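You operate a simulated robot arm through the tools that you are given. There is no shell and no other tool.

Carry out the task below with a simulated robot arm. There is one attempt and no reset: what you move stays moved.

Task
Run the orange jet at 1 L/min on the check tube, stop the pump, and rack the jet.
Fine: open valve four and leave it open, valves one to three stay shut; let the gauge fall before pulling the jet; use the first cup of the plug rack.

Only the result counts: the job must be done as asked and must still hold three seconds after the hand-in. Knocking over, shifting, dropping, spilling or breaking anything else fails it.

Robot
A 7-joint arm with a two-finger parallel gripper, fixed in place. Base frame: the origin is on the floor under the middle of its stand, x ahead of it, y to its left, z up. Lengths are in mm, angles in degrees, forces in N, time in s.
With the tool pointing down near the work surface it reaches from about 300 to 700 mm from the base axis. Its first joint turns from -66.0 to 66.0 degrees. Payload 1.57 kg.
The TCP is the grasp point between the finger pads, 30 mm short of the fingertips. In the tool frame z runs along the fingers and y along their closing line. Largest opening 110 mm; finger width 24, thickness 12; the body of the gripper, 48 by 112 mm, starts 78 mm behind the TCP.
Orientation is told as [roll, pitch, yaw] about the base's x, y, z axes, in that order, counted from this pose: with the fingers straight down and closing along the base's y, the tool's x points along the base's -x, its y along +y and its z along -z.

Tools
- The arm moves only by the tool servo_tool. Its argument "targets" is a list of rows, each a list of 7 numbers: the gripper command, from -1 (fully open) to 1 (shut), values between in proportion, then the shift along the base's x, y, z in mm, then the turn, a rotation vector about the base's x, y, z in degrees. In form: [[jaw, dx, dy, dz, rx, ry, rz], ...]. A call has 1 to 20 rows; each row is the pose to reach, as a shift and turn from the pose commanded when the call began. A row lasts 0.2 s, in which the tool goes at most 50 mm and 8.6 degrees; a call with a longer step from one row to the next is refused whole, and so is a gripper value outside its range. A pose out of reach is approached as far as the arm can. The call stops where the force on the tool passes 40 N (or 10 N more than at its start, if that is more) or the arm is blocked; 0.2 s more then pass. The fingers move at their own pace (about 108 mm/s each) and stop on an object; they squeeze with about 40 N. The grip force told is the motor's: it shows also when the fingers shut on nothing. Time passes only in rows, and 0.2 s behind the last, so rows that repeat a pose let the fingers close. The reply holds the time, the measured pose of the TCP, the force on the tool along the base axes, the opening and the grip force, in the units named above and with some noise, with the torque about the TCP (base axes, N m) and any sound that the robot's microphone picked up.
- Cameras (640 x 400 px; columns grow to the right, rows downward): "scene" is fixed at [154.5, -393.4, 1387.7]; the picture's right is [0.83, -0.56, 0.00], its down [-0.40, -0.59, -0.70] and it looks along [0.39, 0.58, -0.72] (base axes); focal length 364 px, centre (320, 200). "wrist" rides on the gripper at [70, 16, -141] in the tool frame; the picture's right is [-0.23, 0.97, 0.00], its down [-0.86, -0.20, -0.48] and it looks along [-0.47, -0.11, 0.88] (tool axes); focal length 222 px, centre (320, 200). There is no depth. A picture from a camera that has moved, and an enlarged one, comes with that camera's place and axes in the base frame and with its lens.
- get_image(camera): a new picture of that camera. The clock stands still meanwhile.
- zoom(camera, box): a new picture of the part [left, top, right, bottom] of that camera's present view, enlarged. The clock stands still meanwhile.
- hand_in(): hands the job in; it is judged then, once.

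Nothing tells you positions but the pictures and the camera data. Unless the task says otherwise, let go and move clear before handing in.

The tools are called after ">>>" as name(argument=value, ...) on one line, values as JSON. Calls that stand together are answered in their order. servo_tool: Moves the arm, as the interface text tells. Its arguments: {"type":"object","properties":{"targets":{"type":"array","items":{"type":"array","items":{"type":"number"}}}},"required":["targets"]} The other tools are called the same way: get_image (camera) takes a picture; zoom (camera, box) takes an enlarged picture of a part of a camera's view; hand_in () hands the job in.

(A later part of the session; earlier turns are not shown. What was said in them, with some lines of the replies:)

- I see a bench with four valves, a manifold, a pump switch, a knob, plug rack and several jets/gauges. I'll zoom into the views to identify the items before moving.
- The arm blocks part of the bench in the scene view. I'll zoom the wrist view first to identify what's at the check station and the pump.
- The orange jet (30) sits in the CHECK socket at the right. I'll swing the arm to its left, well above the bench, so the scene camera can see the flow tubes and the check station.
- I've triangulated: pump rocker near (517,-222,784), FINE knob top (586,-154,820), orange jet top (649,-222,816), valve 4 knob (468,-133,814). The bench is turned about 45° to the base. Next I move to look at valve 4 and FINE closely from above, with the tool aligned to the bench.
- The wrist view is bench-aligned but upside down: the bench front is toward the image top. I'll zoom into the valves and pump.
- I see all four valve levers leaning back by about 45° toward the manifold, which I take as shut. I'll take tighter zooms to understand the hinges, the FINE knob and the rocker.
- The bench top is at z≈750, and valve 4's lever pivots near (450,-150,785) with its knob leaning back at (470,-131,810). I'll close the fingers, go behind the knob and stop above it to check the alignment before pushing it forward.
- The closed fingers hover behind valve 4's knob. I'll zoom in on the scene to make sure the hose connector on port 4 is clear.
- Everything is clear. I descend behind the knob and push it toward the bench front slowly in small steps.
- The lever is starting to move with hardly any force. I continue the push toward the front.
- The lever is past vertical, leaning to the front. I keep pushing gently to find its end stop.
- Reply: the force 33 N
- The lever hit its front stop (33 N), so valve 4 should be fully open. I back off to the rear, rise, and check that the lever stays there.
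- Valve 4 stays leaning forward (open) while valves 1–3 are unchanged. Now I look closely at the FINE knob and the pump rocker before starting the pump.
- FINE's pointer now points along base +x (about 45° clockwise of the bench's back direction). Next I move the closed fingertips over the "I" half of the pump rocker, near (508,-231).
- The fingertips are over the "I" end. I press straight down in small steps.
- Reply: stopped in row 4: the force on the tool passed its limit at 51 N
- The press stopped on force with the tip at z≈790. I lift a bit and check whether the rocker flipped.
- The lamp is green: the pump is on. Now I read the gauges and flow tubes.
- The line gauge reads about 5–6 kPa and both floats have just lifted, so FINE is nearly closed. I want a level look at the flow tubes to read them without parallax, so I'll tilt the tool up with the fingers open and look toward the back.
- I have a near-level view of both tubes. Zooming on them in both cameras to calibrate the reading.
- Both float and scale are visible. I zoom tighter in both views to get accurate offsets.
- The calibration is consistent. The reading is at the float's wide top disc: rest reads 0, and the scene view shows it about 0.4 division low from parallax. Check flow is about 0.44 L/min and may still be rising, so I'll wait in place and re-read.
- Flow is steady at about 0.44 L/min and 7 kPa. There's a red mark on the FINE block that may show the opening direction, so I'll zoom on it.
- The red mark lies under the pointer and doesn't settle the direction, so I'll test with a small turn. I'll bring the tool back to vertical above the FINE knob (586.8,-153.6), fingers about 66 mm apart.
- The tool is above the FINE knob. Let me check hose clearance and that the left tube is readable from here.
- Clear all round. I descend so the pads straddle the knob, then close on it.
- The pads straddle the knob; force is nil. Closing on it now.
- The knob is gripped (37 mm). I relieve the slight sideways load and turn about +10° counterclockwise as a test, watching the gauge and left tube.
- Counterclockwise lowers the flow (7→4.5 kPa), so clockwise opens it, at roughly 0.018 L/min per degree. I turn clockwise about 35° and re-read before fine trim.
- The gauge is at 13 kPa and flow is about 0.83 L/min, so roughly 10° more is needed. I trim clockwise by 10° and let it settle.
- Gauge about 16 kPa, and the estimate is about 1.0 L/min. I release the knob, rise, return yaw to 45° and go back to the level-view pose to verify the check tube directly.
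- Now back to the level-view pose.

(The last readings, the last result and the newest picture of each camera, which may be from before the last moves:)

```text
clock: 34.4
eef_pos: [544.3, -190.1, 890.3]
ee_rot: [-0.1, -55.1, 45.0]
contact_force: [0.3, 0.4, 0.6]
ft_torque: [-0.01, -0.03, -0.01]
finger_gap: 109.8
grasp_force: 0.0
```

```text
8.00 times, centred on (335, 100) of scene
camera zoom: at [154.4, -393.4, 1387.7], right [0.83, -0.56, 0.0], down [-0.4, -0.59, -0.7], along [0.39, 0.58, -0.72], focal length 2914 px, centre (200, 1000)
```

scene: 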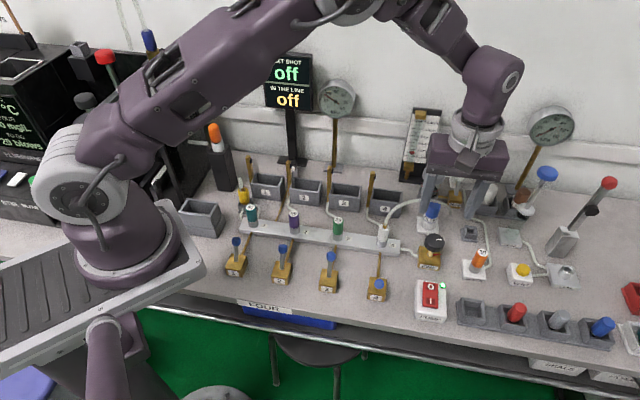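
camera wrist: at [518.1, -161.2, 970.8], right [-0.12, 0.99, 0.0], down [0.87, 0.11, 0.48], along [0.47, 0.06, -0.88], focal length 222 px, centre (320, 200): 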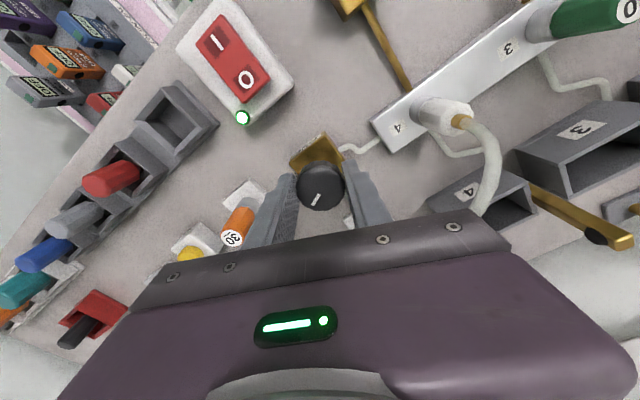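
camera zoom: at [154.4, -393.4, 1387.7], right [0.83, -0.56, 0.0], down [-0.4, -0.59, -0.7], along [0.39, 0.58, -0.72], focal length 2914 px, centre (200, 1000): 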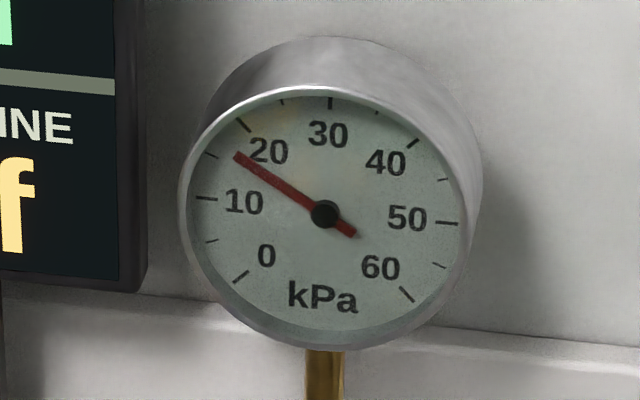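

Level view gives about 1.0 L/min (wrist and scene agree within a few hundredths), with 16.4 kPa on the gauge. I return the tool to vertical above the "O" end of the rocker with the fingers closed; meanwhile the flow keeps running.

>>> servo_tool(targets=[[-1, 0, 0, 15, -4.9, 4.9, 0], [-1, 0, 0, 30, -9.7, 9.7, 0], [-0.5, -2, -3, 35, -14.6, 14.6, 0], [0, -4, -6, 35, -19.5, 19.5, 0], [0.5, -6, -9, 35, -24.3, 24.3, 0], [1, -9, -12, 35, -29.2, 29.2, 0], [1, -12, -15, 35, -34, 34, 0], [1, -14, -18.6, 35, -38.9, 38.9, 0], [1, -14, -18.6, 10, -38.9, 38.9, 0], [1, -14, -18.6, -20, -38.9, 38.9, 0], [1, -14, -18.6, -50, -38.9, 38.9, 0], [1, -14, -18.6, -50, -38.9, 38.9, 0]])

>>> get_image(camera="wrist")

>>> zoom(camera="scene", box=[370, 220, 490, 340])

>>> zoom(camera="scene", box=[395, 95, 515, 185])

```text
clock: 37.0
eef_pos: [531.4, -210.8, 838.9]
ee_rot: [-0.1, 0.0, 44.9]
contact_force: [-0.2, 0.1, 0.5]
ft_torque: [0.04, 0.0, 0.02]
finger_gap: 0.0
grasp_force: 21.2
```

```text
taken
camera wrist: at [470.3, -247.8, 982.1], right [-0.53, 0.85, 0.0], down [0.75, 0.46, 0.48], along [0.41, 0.25, -0.88], focal length 222 px, centre (320, 200)
```

wrist: 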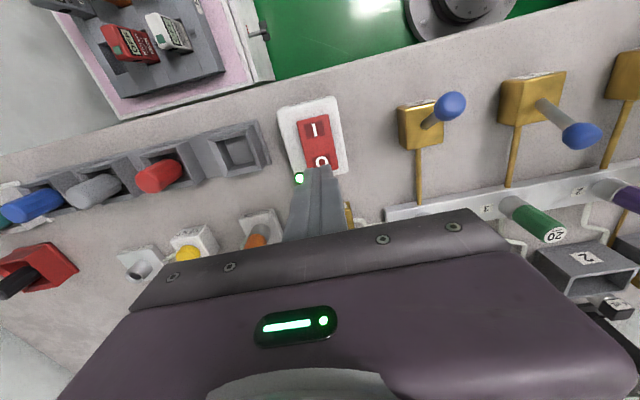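

```text
3.33 times, centred on (430, 280) of scene
camera zoom: at [154.5, -393.4, 1387.7], right [0.83, -0.56, 0.0], down [-0.4, -0.59, -0.7], along [0.39, 0.58, -0.72], focal length 1214 px, centre (-47, -67)
```

zoom: 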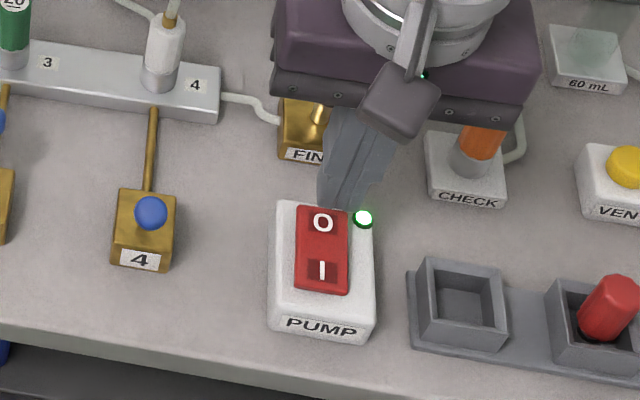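

```text
4.44 times, centred on (455, 140) of scene
camera zoom: at [154.5, -393.4, 1387.7], right [0.83, -0.56, 0.0], down [-0.4, -0.59, -0.7], along [0.39, 0.58, -0.72], focal length 1619 px, centre (-280, 467)
```

zoom: 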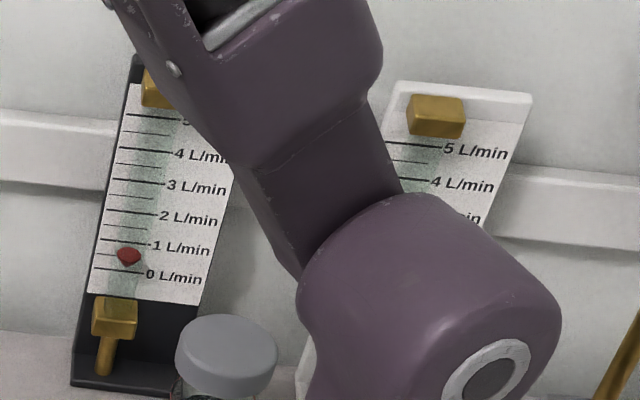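

The fingertips are above the "O" end but close to the lamp. I shift about 4 mm to the left and press down.

>>> servo_tool(targets=[[1, -3.5, 3, 0, 0, 0, 0], [1, -3.5, 3, -8, 0, 0, 0], [1, -3.5, 3, -13, 0, 0, 0], [1, -3.5, 3, -16, 0, 0, 0], [1, -3.5, 3, -18, 0, 0, 0], [1, -3.5, 3, -20, 0, 0, 0], [1, -3.5, 3, -22, 0, 0, 0], [1, -3.5, 3, -24, 0, 0, 0]])

>>> zoom(camera="scene", box=[370, 220, 490, 340])

```text
clock: 38.7
eef_pos: [528.1, -206.8, 820.7]
ee_rot: [-0.2, 0.1, 45.0]
contact_force: [-1.5, 0.8, 8.7]
ft_torque: [-0.03, 0.12, -0.06]
finger_gap: 0.0
grasp_force: 21.1
stopped in row 8: the force on the tool passed its limit at 46 N (the readings are from after the stop); the commanded pose is now the measured one
```

```text
3.33 times, centred on (430, 280) of scene
camera zoom: at [154.3, -393.3, 1387.8], right [0.83, -0.56, 0.0], down [-0.4, -0.59, -0.7], along [0.39, 0.58, -0.72], focal length 1214 px, centre (-47, -67)
```

zoom: 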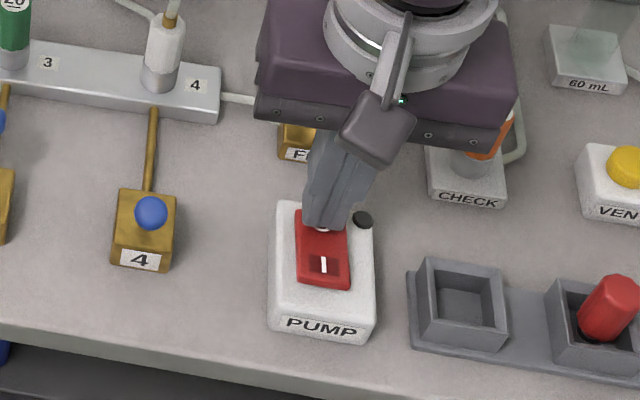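

The lamp is dark: the pump is off. I lift away and watch the gauge fall.

>>> servo_tool(targets=[[1, 0, 0, 15, 0, 0, 0], [1, 0, 0, 50, 0, 0, 0], [1, 0, 0, 90, 0, 0, 0], [1, 0, 0, 100, 0, 0, 0]])

>>> zoom(camera="scene", box=[310, 75, 360, 125])

>>> get_image(camera="scene")

>>> get_image(camera="wrist")

```text
clock: 39.7
eef_pos: [528.0, -208.9, 919.0]
ee_rot: [-0.2, 0.1, 45.0]
contact_force: [0.0, 0.1, 0.3]
ft_torque: [-0.02, 0.02, -0.01]
finger_gap: 0.3
grasp_force: 21.2
```

```text
8.00 times, centred on (335, 100) of scene
camera zoom: at [154.4, -393.4, 1387.7], right [0.83, -0.56, 0.0], down [-0.4, -0.59, -0.7], along [0.39, 0.58, -0.72], focal length 2914 px, centre (200, 1000)
```

zoom: 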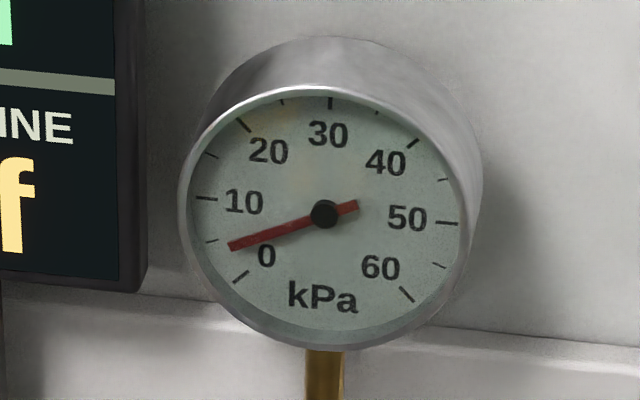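

```text
taken
```

scene: 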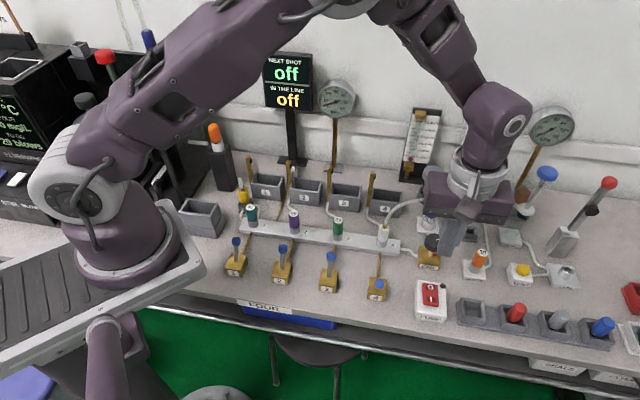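

```text
taken
camera wrist: at [467.6, -245.4, 1062.1], right [-0.53, 0.85, 0.0], down [0.74, 0.47, 0.48], along [0.41, 0.25, -0.88], focal length 222 px, centre (320, 200)
```

wrist: 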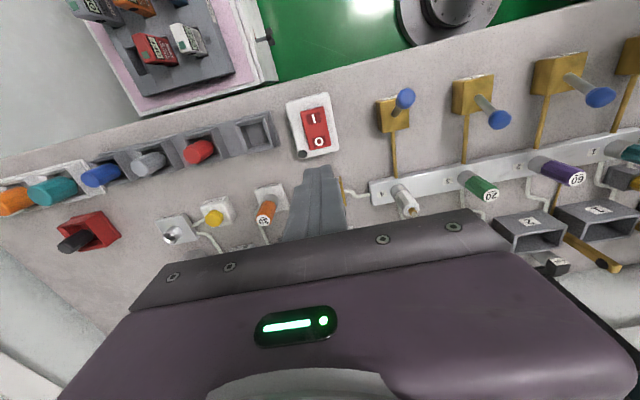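

The gauge is down to about 3.5 kPa and falling. Meanwhile I look closely at the rack cup and the jet.

>>> zoom(camera="wrist", box=[170, 90, 350, 230])

>>> zoom(camera="scene", box=[440, 240, 540, 340])

```text
2.86 times, centred on (260, 160) of wrist
camera zoom: at [467.6, -245.4, 1062.1], right [-0.53, 0.85, 0.0], down [0.74, 0.47, 0.48], along [0.41, 0.25, -0.88], focal length 635 px, centre (491, 314)
```

zoom: 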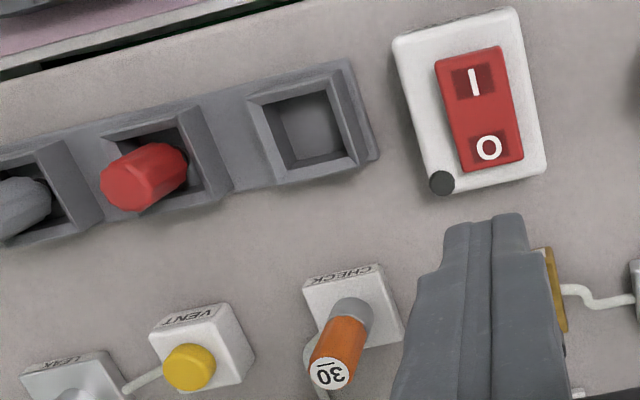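

```text
4.00 times, centred on (490, 290) of scene
camera zoom: at [154.4, -393.4, 1387.7], right [0.83, -0.56, 0.0], down [-0.4, -0.59, -0.7], along [0.39, 0.58, -0.72], focal length 1457 px, centre (-360, -160)
```

zoom: 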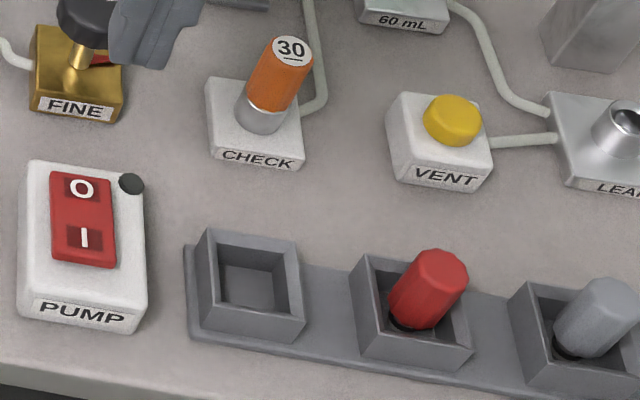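

Cup 1's rim centre comes out near (560,-281.5), z≈786, and the jet top near (646,-222,817). I move above the jet with the fingers about 50 mm apart, and recheck the gauge.

>>> servo_tool(targets=[[0.09, 39, -5, 0, 0, 0, 0], [0.09, 78, -9, 0, 0, 0, 0], [0.09, 117, -13.5, 0, 0, 0, 0], [0.09, 117, -13.5, -20, 0, 0, 0], [0.09, 117, -13.5, -20, 0, 0, 0]])

>>> zoom(camera="scene", box=[310, 75, 360, 125])

>>> get_image(camera="wrist")

>>> zoom(camera="scene", box=[420, 200, 540, 320])

>>> zoom(camera="wrist", box=[250, 110, 400, 230])

```text
clock: 40.9
eef_pos: [645.1, -220.7, 899.8]
ee_rot: [-0.2, 0.1, 45.0]
contact_force: [0.1, 0.4, 0.6]
ft_torque: [-0.01, 0.02, 0.0]
finger_gap: 50.2
grasp_force: 0.0
```

```text
8.00 times, centred on (335, 100) of scene
camera zoom: at [154.5, -393.4, 1387.7], right [0.83, -0.56, 0.0], down [-0.4, -0.59, -0.7], along [0.39, 0.58, -0.72], focal length 2914 px, centre (200, 1000)
```

zoom: 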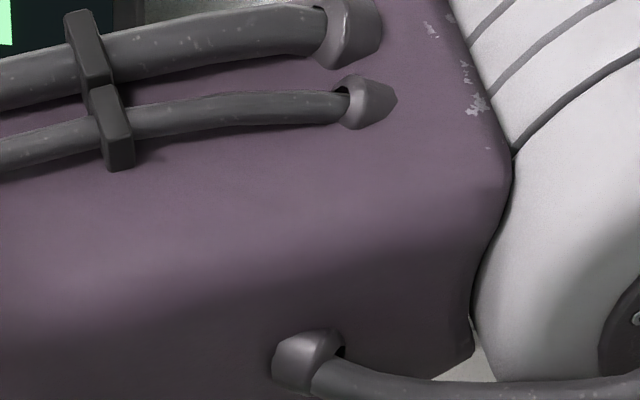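

```text
taken
camera wrist: at [585.2, -258.1, 1041.9], right [-0.53, 0.85, 0.0], down [0.75, 0.47, 0.48], along [0.41, 0.25, -0.88], focal length 222 px, centre (320, 200)
```

wrist: 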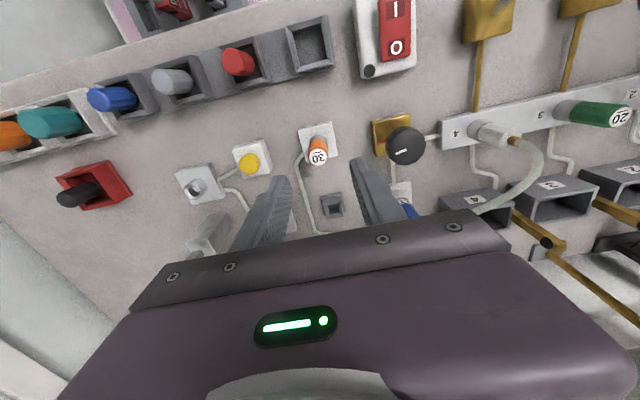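

```text
3.33 times, centred on (480, 260) of scene
camera zoom: at [154.5, -393.4, 1387.7], right [0.83, -0.56, 0.0], down [-0.4, -0.59, -0.7], along [0.39, 0.58, -0.72], focal length 1214 px, centre (-213, 0)
```

zoom: 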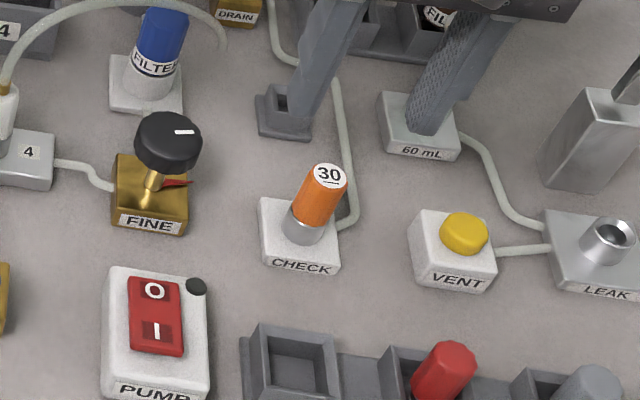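

```text
3.33 times, centred on (325, 170) of wrist
camera zoom: at [585.2, -258.1, 1041.9], right [-0.53, 0.85, 0.0], down [0.75, 0.47, 0.48], along [0.41, 0.25, -0.88], focal length 740 px, centre (303, 300)
```

zoom: 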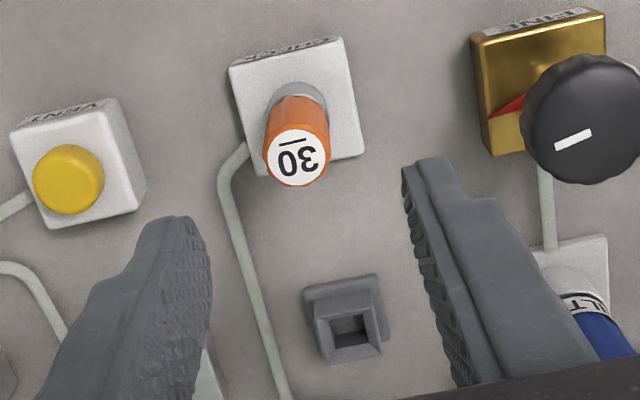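

Aligned within 2 mm; the jet axis is about (646.5,-222) and 20 mm across. I descend slowly so the tips reach z≈796 around the jet's upper part, keeping the fingers open for now, and wait for the pressure to decay.

>>> servo_tool(targets=[[0.09, 1.3, -1.3, -25, 0, 0, 0], [0.09, 1.3, -1.3, -45, 0, 0, 0], [0.09, 1.3, -1.3, -60, 0, 0, 0], [0.09, 1.3, -1.3, -70, 0, 0, 0], [0.09, 1.3, -1.3, -74, 0, 0, 0], [0.09, 1.3, -1.3, -74, 0, 0, 0], [0.09, 1.3, -1.3, -74, 0, 0, 0], [0.09, 1.3, -1.3, -74, 0, 0, 0]])

>>> get_image(camera="scene")

>>> zoom(camera="scene", box=[420, 200, 540, 320])

>>> zoom(camera="wrist", box=[250, 110, 400, 230])

```text
clock: 42.7
eef_pos: [647.3, -222.6, 825.1]
ee_rot: [-0.1, 0.1, 45.1]
contact_force: [0.2, 0.5, -0.3]
ft_torque: [-0.02, -0.02, 0.04]
finger_gap: 50.1
grasp_force: 0.0
```

```text
taken
```

scene: 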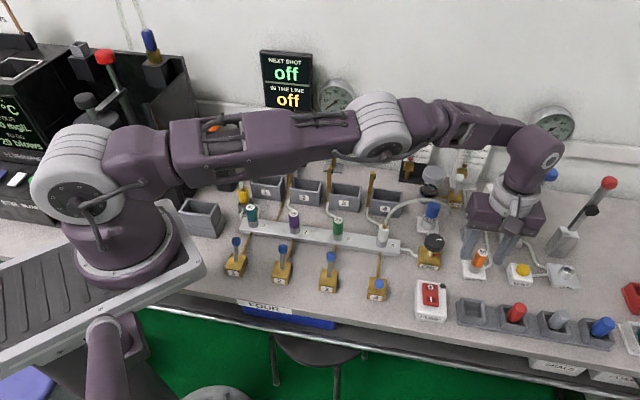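

```text
3.33 times, centred on (480, 260) of scene
camera zoom: at [154.5, -393.4, 1387.7], right [0.83, -0.56, 0.0], down [-0.4, -0.59, -0.7], along [0.39, 0.58, -0.72], focal length 1214 px, centre (-213, 0)
```

zoom: 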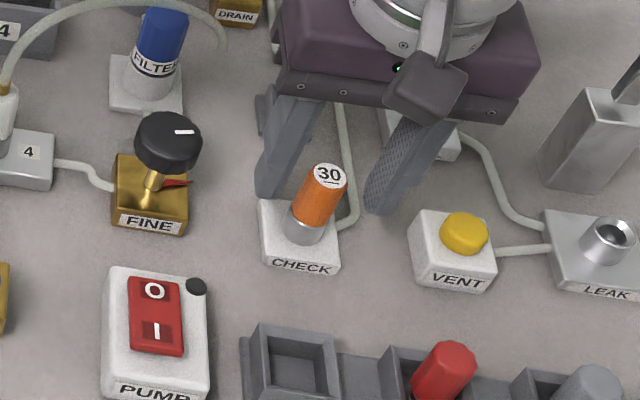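

```text
3.33 times, centred on (325, 170) of wrist
camera zoom: at [585.9, -260.1, 967.8], right [-0.53, 0.85, 0.0], down [0.74, 0.47, 0.48], along [0.41, 0.25, -0.88], focal length 740 px, centre (303, 300)
```

zoom: 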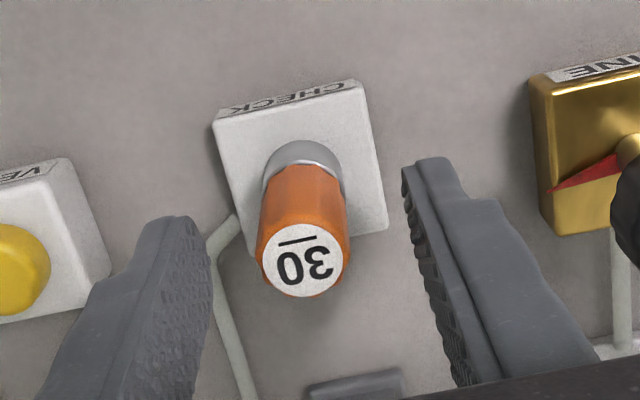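

The fingers straddle the jet. The gauge dial is partly visible now, so I'll read it.

>>> zoom(camera="scene", box=[310, 75, 360, 125])

>>> zoom(camera="scene", box=[400, 130, 500, 210])

```text
8.00 times, centred on (335, 100) of scene
camera zoom: at [154.5, -393.4, 1387.7], right [0.83, -0.56, 0.0], down [-0.4, -0.59, -0.7], along [0.39, 0.58, -0.72], focal length 2914 px, centre (200, 1000)
```

zoom: 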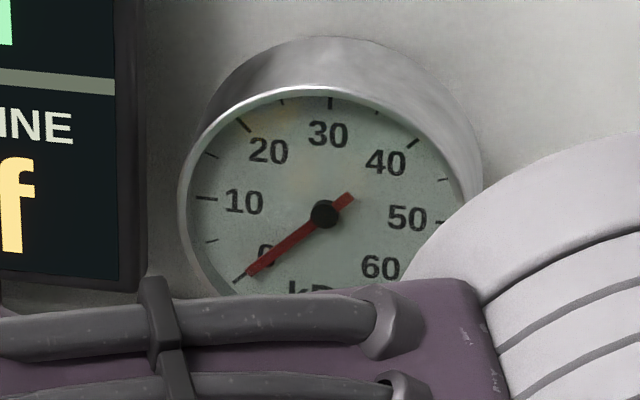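

```text
5.00 times, centred on (450, 170) of scene
camera zoom: at [154.5, -393.4, 1387.7], right [0.83, -0.56, 0.0], down [-0.4, -0.59, -0.7], along [0.39, 0.58, -0.72], focal length 1822 px, centre (-330, 350)
```

zoom: 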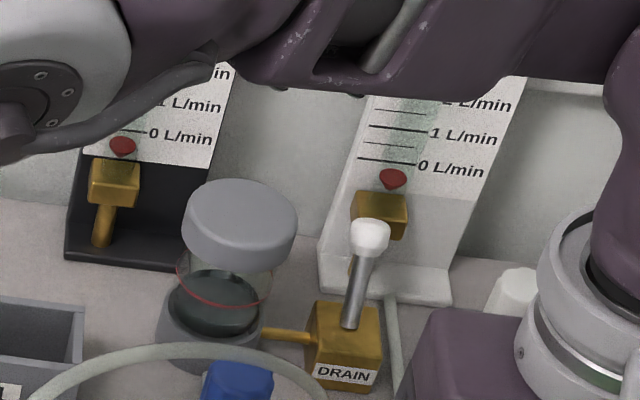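

The gauge is back at zero and both floats rest. I close on the jet.

>>> servo_tool(targets=[[0.09, 0, 0, 0, 0, 0, 0], [0.09, 0, 0, 0, 0, 0, 0], [0.09, 0, 0, 0, 0, 0, 0], [0.5, 0, 0, 0, 0, 0, 0], [1, 0, 0, 0, 0, 0, 0], [1, 0, 0, 0, 0, 0, 0], [1, 0, 0, 0, 0, 0, 0]])

>>> zoom(camera="wrist", box=[250, 110, 400, 230])

>>> zoom(camera="scene", box=[310, 75, 360, 125])

```text
clock: 44.3
eef_pos: [646.5, -221.7, 826.1]
ee_rot: [-0.1, 0.0, 45.0]
contact_force: [0.7, 0.4, -0.2]
ft_torque: [0.06, -0.01, -0.01]
finger_gap: 19.3
grasp_force: 33.3
```

```text
3.33 times, centred on (325, 170) of wrist
camera zoom: at [586.0, -260.1, 967.8], right [-0.53, 0.85, 0.0], down [0.74, 0.47, 0.48], along [0.41, 0.25, -0.88], focal length 740 px, centre (303, 300)
```

zoom: 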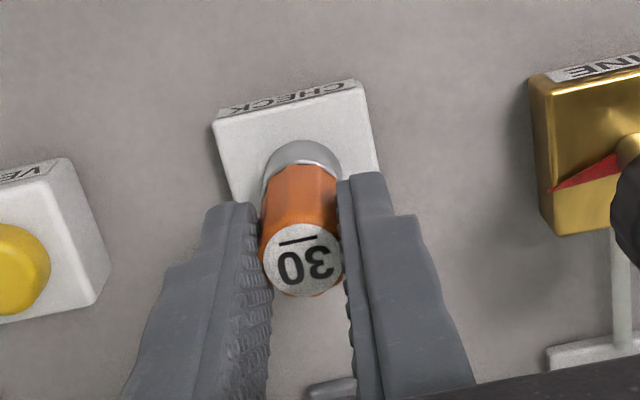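

```text
8.00 times, centred on (335, 100) of scene
camera zoom: at [154.5, -393.4, 1387.7], right [0.83, -0.56, 0.0], down [-0.4, -0.59, -0.7], along [0.39, 0.58, -0.72], focal length 2914 px, centre (200, 1000)
```

zoom: 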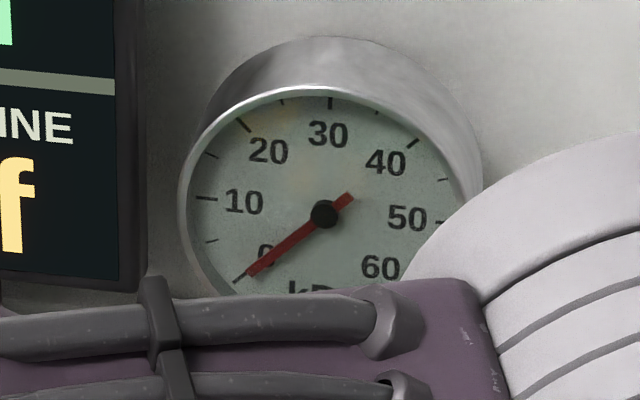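

The jet is gripped at 19 mm and the gauge is at zero. I pull it straight up slowly.

>>> servo_tool(targets=[[1, 0, 0, 4, 0, 0, 0], [1, 0, 0, 10, 0, 0, 0], [1, 0, 0, 18, 0, 0, 0], [1, 0, 0, 28, 0, 0, 0], [1, 0, 0, 40, 0, 0, 0], [1, 0, 0, 55, 0, 0, 0], [1, 0, 0, 65, 0, 0, 0], [1, 0, 0, 65, 0, 0, 0]])

>>> zoom(camera="scene", box=[420, 170, 560, 310])

>>> zoom(camera="wrist", box=[250, 80, 400, 230])

```text
clock: 46.1
eef_pos: [646.4, -222.6, 889.9]
ee_rot: [-0.2, 0.1, 45.1]
contact_force: [-0.3, 0.2, -0.7]
ft_torque: [0.0, 0.03, 0.02]
finger_gap: 19.0
grasp_force: 33.3
```

```text
2.86 times, centred on (490, 240) of scene
camera zoom: at [154.5, -393.4, 1387.7], right [0.83, -0.56, 0.0], down [-0.4, -0.59, -0.7], along [0.39, 0.58, -0.72], focal length 1041 px, centre (-166, 86)
```

zoom: 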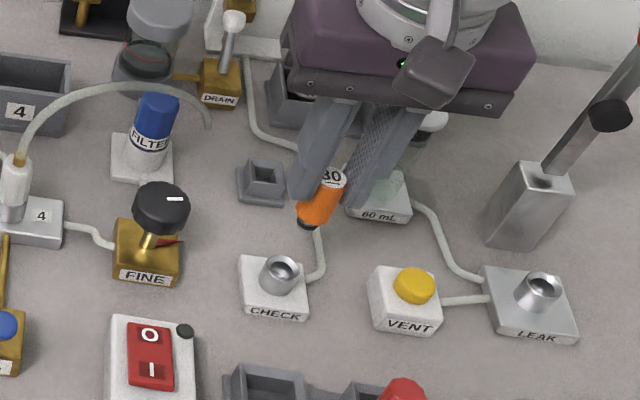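

```text
2.67 times, centred on (325, 155) of wrist
camera zoom: at [585.7, -260.1, 1032.8], right [-0.53, 0.85, 0.0], down [0.74, 0.47, 0.48], along [0.41, 0.25, -0.88], focal length 592 px, centre (307, 320)
```

zoom: 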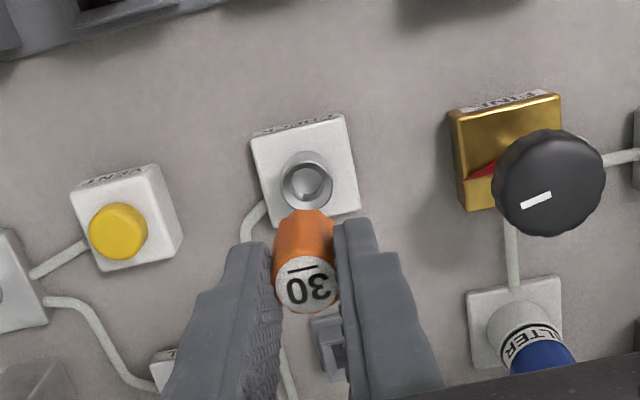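

The jet is out, with its stub and O-ring visible. I carry it at height to above the first (empty) cup near (560,-281.5).

>>> servo_tool(targets=[[1, -29, -20, 0, 0, 0, 0], [1, -58, -40, 0, 0, 0, 0], [1, -86.2, -59, 0, 0, 0, 0], [1, -86.2, -59, -10, 0, 0, 0], [1, -86.2, -59, -20, 0, 0, 0], [1, -86.2, -59, -20, 0, 0, 0]])

>>> get_image(camera="wrist")

>>> zoom(camera="wrist", box=[250, 80, 400, 230])

>>> zoom(camera="scene", box=[400, 220, 540, 360])

```text
clock: 47.5
eef_pos: [560.4, -280.9, 870.2]
ee_rot: [0.0, 0.1, 45.1]
contact_force: [0.1, -0.6, 0.4]
ft_torque: [-0.02, -0.03, 0.03]
finger_gap: 19.0
grasp_force: 32.7
```

```text
taken
camera wrist: at [499.1, -319.0, 1012.7], right [-0.53, 0.85, 0.0], down [0.74, 0.47, 0.48], along [0.41, 0.25, -0.88], focal length 222 px, centre (320, 200)
```

wrist: 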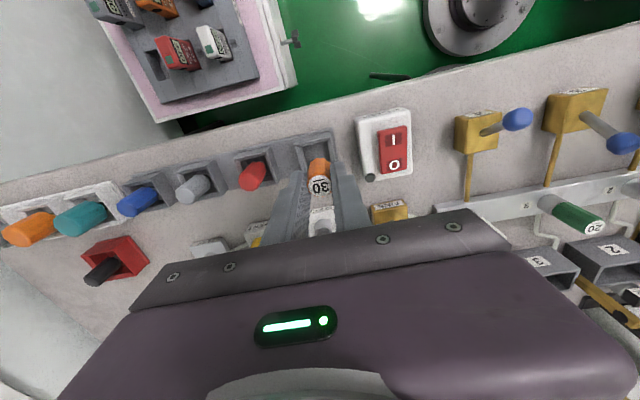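

```text
2.67 times, centred on (325, 155) of wrist
camera zoom: at [499.1, -319.0, 1012.7], right [-0.53, 0.85, 0.0], down [0.74, 0.47, 0.48], along [0.41, 0.25, -0.88], focal length 592 px, centre (307, 320)
```

zoom: 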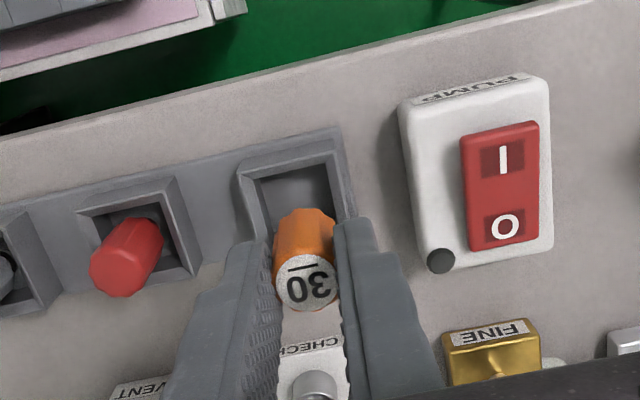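

```text
2.86 times, centred on (470, 290) of scene
camera zoom: at [154.5, -393.4, 1387.7], right [0.83, -0.56, 0.0], down [-0.4, -0.59, -0.7], along [0.39, 0.58, -0.72], focal length 1041 px, centre (-109, -57)
```

zoom: 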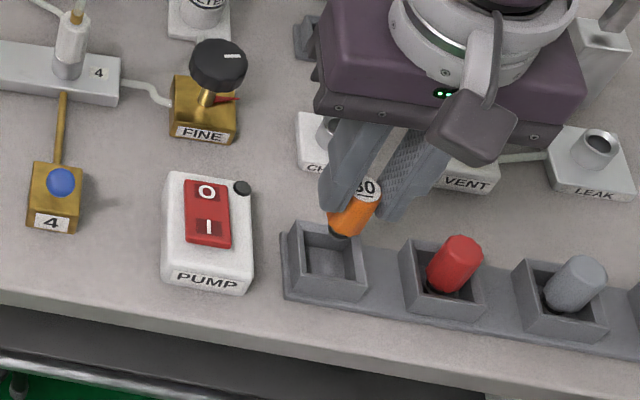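

The jet hangs over the cup, but I want the cup centre more exactly before lowering. Zooming closely.

>>> zoom(camera="scene", box=[450, 280, 510, 330])

>>> zoom(camera="wrist", box=[280, 110, 360, 180])

```text
8.00 times, centred on (480, 305) of scene
camera zoom: at [154.5, -393.4, 1387.7], right [0.83, -0.56, 0.0], down [-0.4, -0.59, -0.7], along [0.39, 0.58, -0.72], focal length 2914 px, centre (-960, -640)
```

zoom: 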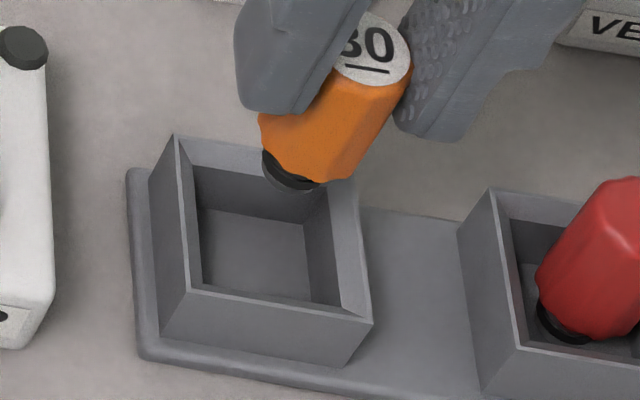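

```text
5.71 times, centred on (320, 145) of wrist
camera zoom: at [499.1, -319.0, 1012.7], right [-0.53, 0.85, 0.0], down [0.74, 0.47, 0.48], along [0.41, 0.25, -0.88], focal length 1269 px, centre (320, 514)
```

zoom: 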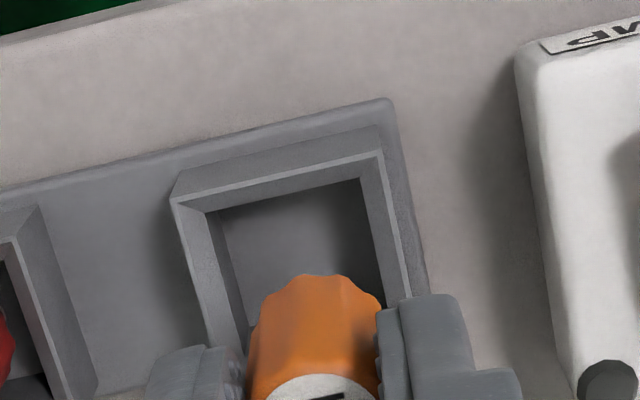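

Refined cup centre is about (562.5,-283.5), so I shift 3 mm along the rack. The jet's bottom hangs about 34 mm below the fingertips. I lower gently to just above the cup floor.

>>> servo_tool(targets=[[1, 2.3, -2.3, 0, 0, 0, 0], [1, 2.3, -2.3, -10, 0, 0, 0], [1, 2.3, -2.3, -18, 0, 0, 0], [1, 2.3, -2.3, -25, 0, 0, 0], [1, 2.3, -2.3, -31, 0, 0, 0], [1, 2.3, -2.3, -36, 0, 0, 0], [1, 2.3, -2.3, -36, 0, 0, 0]])

>>> zoom(camera="scene", box=[450, 280, 510, 330])

>>> zoom(camera="wrist", box=[270, 110, 370, 200])

```text
clock: 49.1
eef_pos: [561.4, -283.2, 834.5]
ee_rot: [-0.2, 0.2, 45.1]
contact_force: [0.1, -0.2, -0.9]
ft_torque: [-0.03, 0.03, 0.05]
finger_gap: 19.2
grasp_force: 33.1
```

```text
8.00 times, centred on (480, 305) of scene
camera zoom: at [154.5, -393.4, 1387.7], right [0.83, -0.56, 0.0], down [-0.4, -0.59, -0.7], along [0.39, 0.58, -0.72], focal length 2914 px, centre (-960, -640)
```

zoom: 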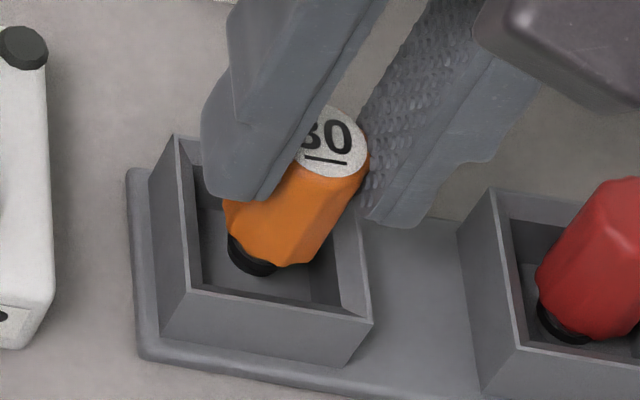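

```text
4.44 times, centred on (320, 155) of wrist
camera zoom: at [501.5, -321.0, 976.9], right [-0.53, 0.85, 0.0], down [0.74, 0.47, 0.48], along [0.41, 0.25, -0.88], focal length 987 px, centre (320, 400)
```

zoom: 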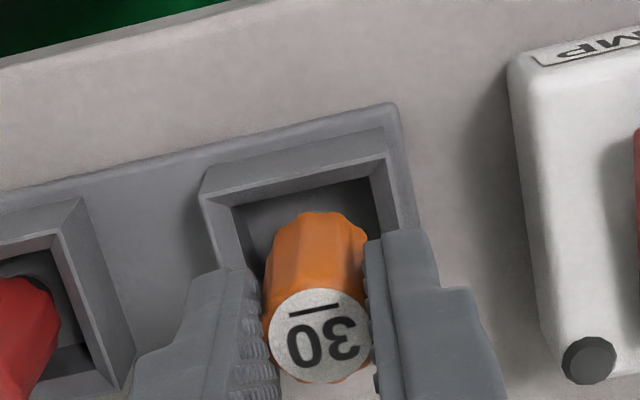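

The jet is inside the cup walls with no contact force. I lower the rest in small steps.

>>> servo_tool(targets=[[1, 0.5, -0.5, -4, 0, 0, 0], [1, 0.5, -0.5, -8, 0, 0, 0], [1, 0.5, -0.5, -11, 0, 0, 0], [1, 0.5, -0.5, -13, 0, 0, 0], [1, 0.5, -0.5, -13, 0, 0, 0]])

>>> zoom(camera="scene", box=[450, 280, 510, 330])

>>> zoom(camera="wrist", box=[270, 110, 370, 200])

```text
clock: 50.3
eef_pos: [562.6, -285.0, 821.3]
ee_rot: [-0.1, 0.1, 45.2]
contact_force: [-0.6, 1.2, 7.9]
ft_torque: [0.08, 0.08, -0.03]
finger_gap: 19.5
grasp_force: 33.3
```

```text
8.00 times, centred on (480, 305) of scene
camera zoom: at [154.3, -393.3, 1387.8], right [0.83, -0.56, 0.0], down [-0.4, -0.59, -0.7], along [0.39, 0.58, -0.72], focal length 2914 px, centre (-960, -640)
```

zoom: 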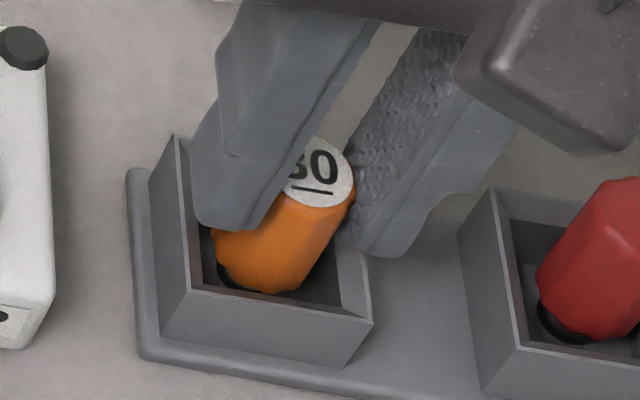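

```text
4.44 times, centred on (320, 155) of wrist
camera zoom: at [502.2, -321.7, 964.1], right [-0.53, 0.85, 0.0], down [0.74, 0.47, 0.48], along [0.41, 0.25, -0.88], focal length 987 px, centre (320, 400)
```

zoom: 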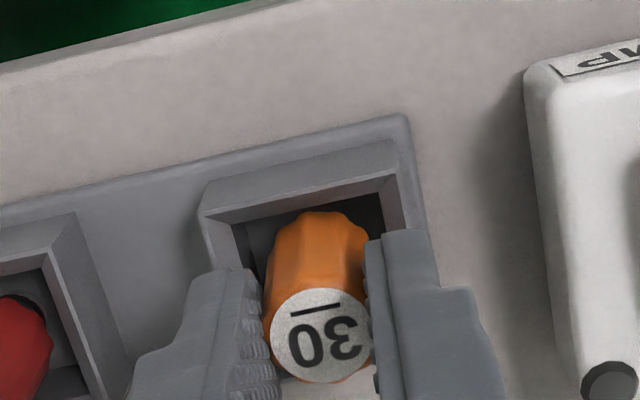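

An 8 N upward force shows the jet is standing on the cup floor. I ease up 1 mm, open the fingers slightly and withdraw straight up.

>>> servo_tool(targets=[[1, 0, 0, 1, 0, 0, 0], [0.6, 0, 0, 1, 0, 0, 0], [0.35, 0, 0, 1, 0, 0, 0], [0.35, 0, 0, 1, 0, 0, 0], [0.35, 0, 0, 1, 0, 0, 0]])

>>> zoom(camera="scene", box=[450, 280, 510, 330])

>>> zoom(camera="wrist", box=[270, 110, 370, 200])

```text
clock: 51.5
eef_pos: [563.2, -284.6, 822.0]
ee_rot: [-0.1, 0.2, 45.1]
contact_force: [0.0, -0.1, -0.8]
ft_torque: [0.02, 0.02, -0.01]
finger_gap: 35.8
grasp_force: 0.0
```

```text
8.00 times, centred on (480, 305) of scene
camera zoom: at [154.5, -393.4, 1387.7], right [0.83, -0.56, 0.0], down [-0.4, -0.59, -0.7], along [0.39, 0.58, -0.72], focal length 2914 px, centre (-960, -640)
```

zoom: 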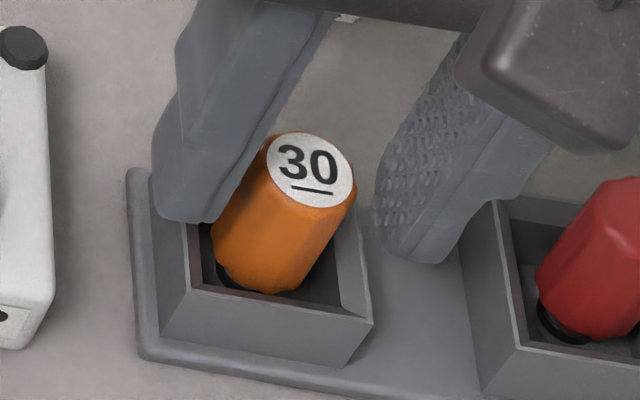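

```text
4.44 times, centred on (320, 155) of wrist
camera zoom: at [502.1, -321.8, 964.7], right [-0.53, 0.85, 0.0], down [0.74, 0.47, 0.48], along [0.41, 0.25, -0.88], focal length 987 px, centre (320, 400)
```

zoom: 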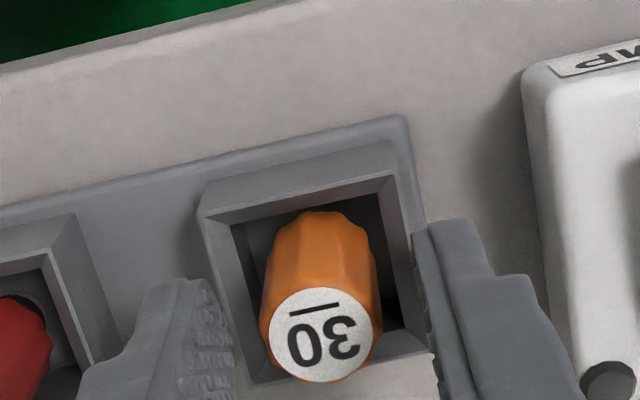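

The jet stands upright in the first cup, released. I lift straight up and away.

>>> servo_tool(targets=[[0.35, 0, 0, 8, 0, 0, 0], [0.35, 0, 0, 25, 0, 0, 0], [0.35, 0, 0, 60, 0, 0, 0], [0.35, 0, 0, 100, 0, 0, 0], [0.35, -30, 20, 130, 0, 0, 0], [0.35, -60, 50, 160, 0, 0, 0], [0.35, -90, 80, 180, 0, 0, 0], [0.35, -120, 110, 200, 0, 0, 0], [0.35, -150, 150, 220, 0, 0, 0], [0.35, -150, 150, 220, 0, 0, 0]])

>>> get_image(camera="scene")

>>> zoom(camera="scene", box=[400, 200, 600, 340])

>>> zoom(camera="scene", box=[200, 180, 420, 320])

>>> zoom(camera="scene", box=[310, 75, 530, 215])

```text
refused: row 6 steps farther than a row can; nothing moved
```

```text
taken
```

scene: 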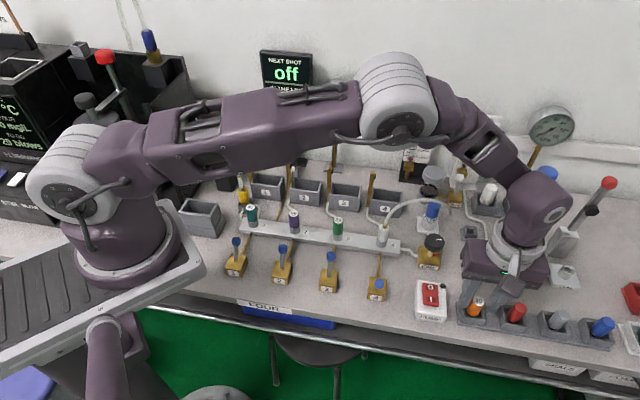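

```text
2.86 times, centred on (500, 270) of scene
camera zoom: at [154.5, -393.4, 1387.7], right [0.83, -0.56, 0.0], down [-0.4, -0.59, -0.7], along [0.39, 0.58, -0.72], focal length 1041 px, centre (-194, 0)
```

zoom: 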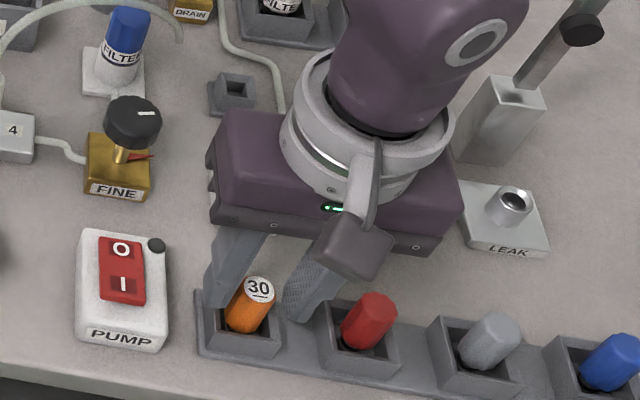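

```text
2.86 times, centred on (310, 250) of scene
camera zoom: at [154.5, -393.4, 1387.7], right [0.83, -0.56, 0.0], down [-0.4, -0.59, -0.7], along [0.39, 0.58, -0.72], focal length 1041 px, centre (349, 57)
```

zoom: 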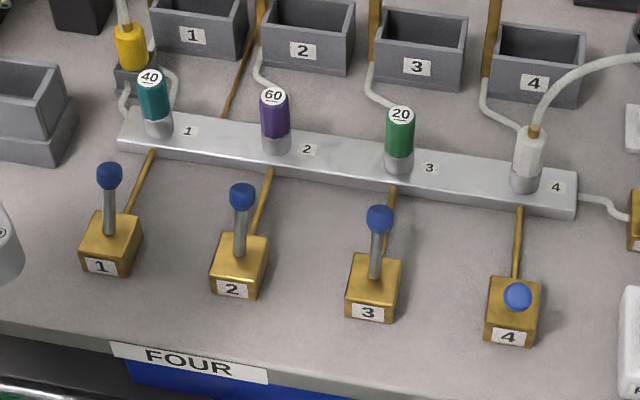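

```text
2.86 times, centred on (420, 145) of scene
camera zoom: at [154.5, -393.4, 1387.7], right [0.83, -0.56, 0.0], down [-0.4, -0.59, -0.7], along [0.39, 0.58, -0.72], focal length 1041 px, centre (34, 357)
```

zoom: 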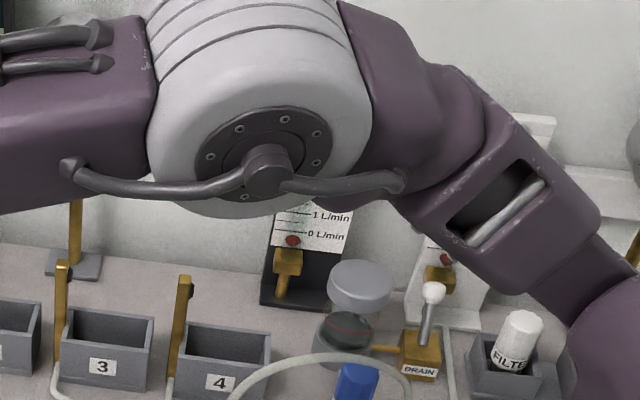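

The move was refused because one row stepped too far; nothing moved, and the jet stands well in cup 1. I repeat the withdrawal with smaller steps.

>>> servo_tool(targets=[[0.35, 0, 0, 8, 0, 0, 0], [0.35, 0, 0, 25, 0, 0, 0], [0.35, 0, 0, 55, 0, 0, 0], [0.35, 0, 0, 90, 0, 0, 0], [0.35, -15, 15, 120, 0, 0, 0], [0.35, -35, 35, 145, 0, 0, 0], [0.35, -55, 55, 165, 0, 0, 0], [0.35, -80, 80, 180, 0, 0, 0], [0.35, -105, 105, 190, 0, 0, 0], [0.35, -130, 130, 200, 0, 0, 0], [0.35, -150, 150, 210, 0, 0, 0], [0.35, -150, 150, 210, 0, 0, 0]])

>>> get_image(camera="scene")

>>> zoom(camera="scene", box=[400, 200, 600, 340])

>>> zoom(camera="scene", box=[200, 180, 420, 320])

>>> zoom(camera="scene", box=[310, 75, 530, 215])

```text
clock: 54.1
eef_pos: [412.3, -135.5, 1032.4]
ee_rot: [-0.1, 0.1, 45.0]
contact_force: [-0.5, -0.5, 0.6]
ft_torque: [0.0, -0.01, 0.02]
finger_gap: 35.8
grasp_force: 0.0
```

```text
taken
```

scene: 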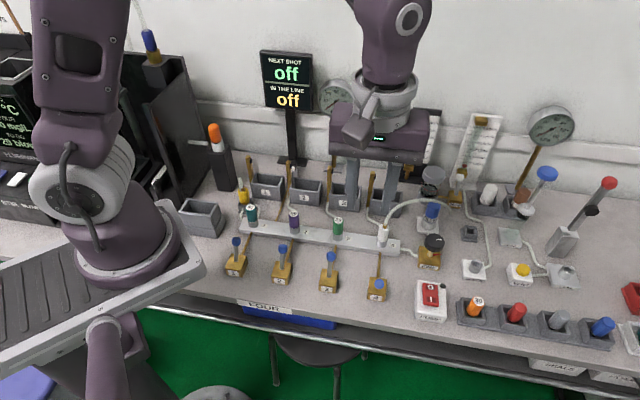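

```text
2.86 times, centred on (500, 270) of scene
camera zoom: at [154.4, -393.4, 1387.7], right [0.83, -0.56, 0.0], down [-0.4, -0.59, -0.7], along [0.39, 0.58, -0.72], focal length 1041 px, centre (-194, 0)
```

zoom: 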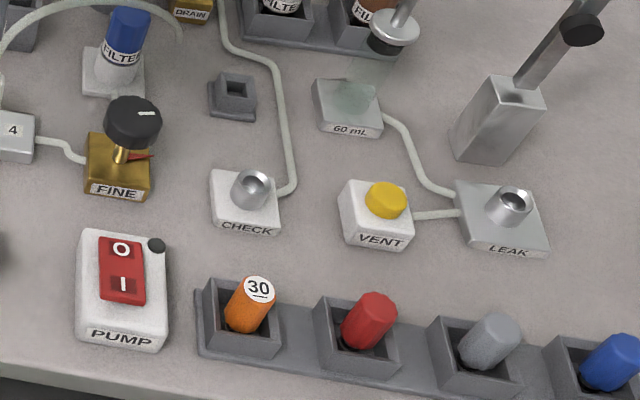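

```text
2.86 times, centred on (310, 250) of scene
camera zoom: at [154.4, -393.4, 1387.7], right [0.83, -0.56, 0.0], down [-0.4, -0.59, -0.7], along [0.39, 0.58, -0.72], focal length 1041 px, centre (349, 57)
```

zoom: 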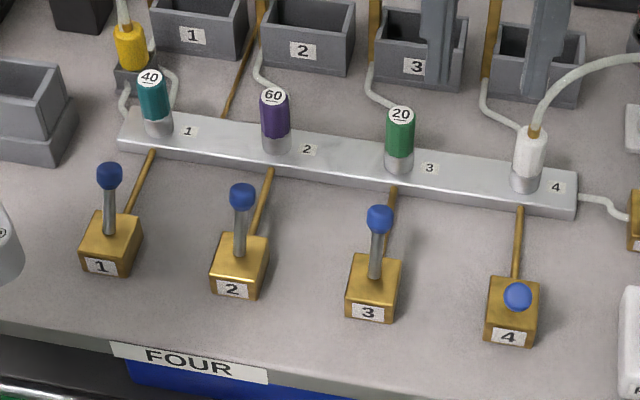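

```text
2.86 times, centred on (420, 145) of scene
camera zoom: at [154.4, -393.4, 1387.7], right [0.83, -0.56, 0.0], down [-0.4, -0.59, -0.7], along [0.39, 0.58, -0.72], focal length 1041 px, centre (34, 357)
```

zoom: 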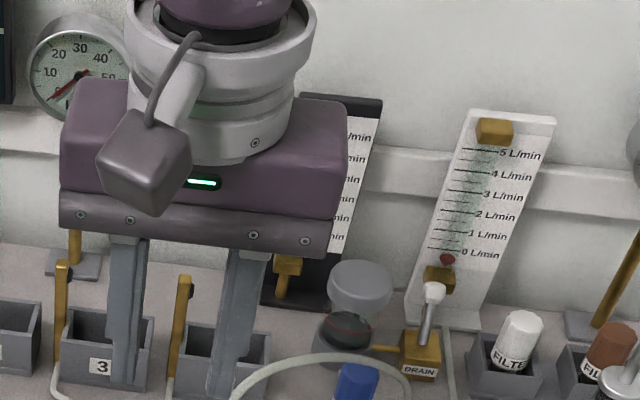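

The jet is in cup 1, the pump is off, valve 4 is open and valves 1–3 are shut. Before handing in, I check the float's true rest position against my 1 L/min reading.

>>> zoom(camera="scene", box=[450, 140, 490, 170])

>>> zoom(camera="scene", box=[440, 150, 520, 200])

```text
13.33 times, centred on (470, 155) of scene
camera zoom: at [154.4, -393.4, 1387.7], right [0.83, -0.56, 0.0], down [-0.4, -0.59, -0.7], along [0.39, 0.58, -0.72], focal length 4858 px, centre (-1680, 800)
```

zoom: 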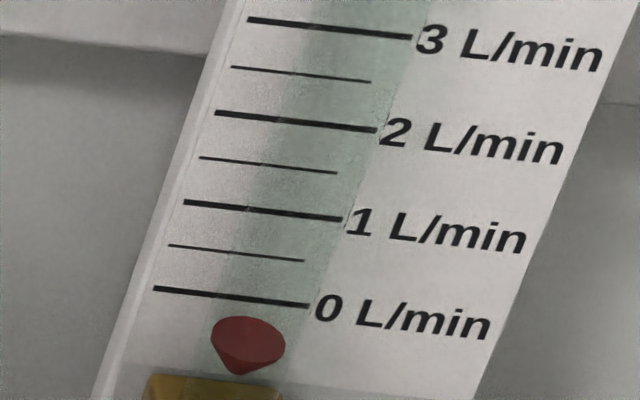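

```text
8.00 times, centred on (480, 175) of scene
camera zoom: at [154.4, -393.4, 1387.7], right [0.83, -0.56, 0.0], down [-0.4, -0.59, -0.7], along [0.39, 0.58, -0.72], focal length 2914 px, centre (-960, 400)
```

zoom: 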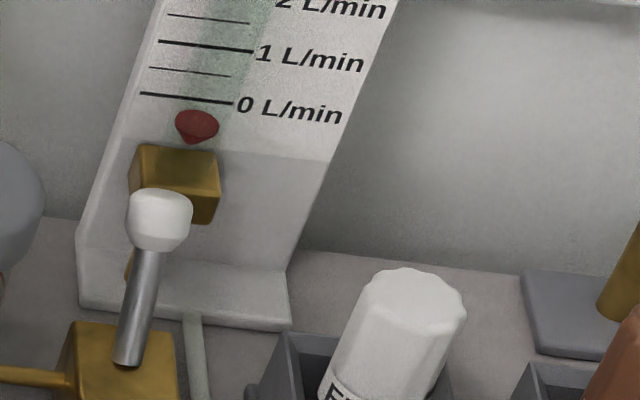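

From rest to the run reading, the float moved almost exactly one division (about 1.01 L/min), so the flow was right. The jet stands in cup 1, valve 4 is open, valves 1–3 are shut, the pump is off and the arm is clear, so I hand in.

>>> hand_in()

```text
The job is handed in.
```

The orange jet ran at about 1.0 L/min on the check tube, and it now stands in the first cup of the plug rack. I've handed the job in; the tool didn't report whether it passed.

- **Valves:** valve four is open and stays open. Valves one to three were not touched and are still shut.
- **Run:** I turned the FINE knob until the float rose one full division above rest, about 1.01 L/min. The line gauge read about 16 kPa. The flow stayed there for about 8 seconds before I stopped the pump.
- **Stop and pull:** with the pump off (lamp dark), I waited until the gauge was back at zero and both floats had settled, then pulled the jet.
- **Rack:** the jet stands upright in the empty cup nearest the pump.

I saw nothing else moved or knocked over in the final pictures. The FINE knob is still at its 1 L/min setting. The arm is clear of the bench.
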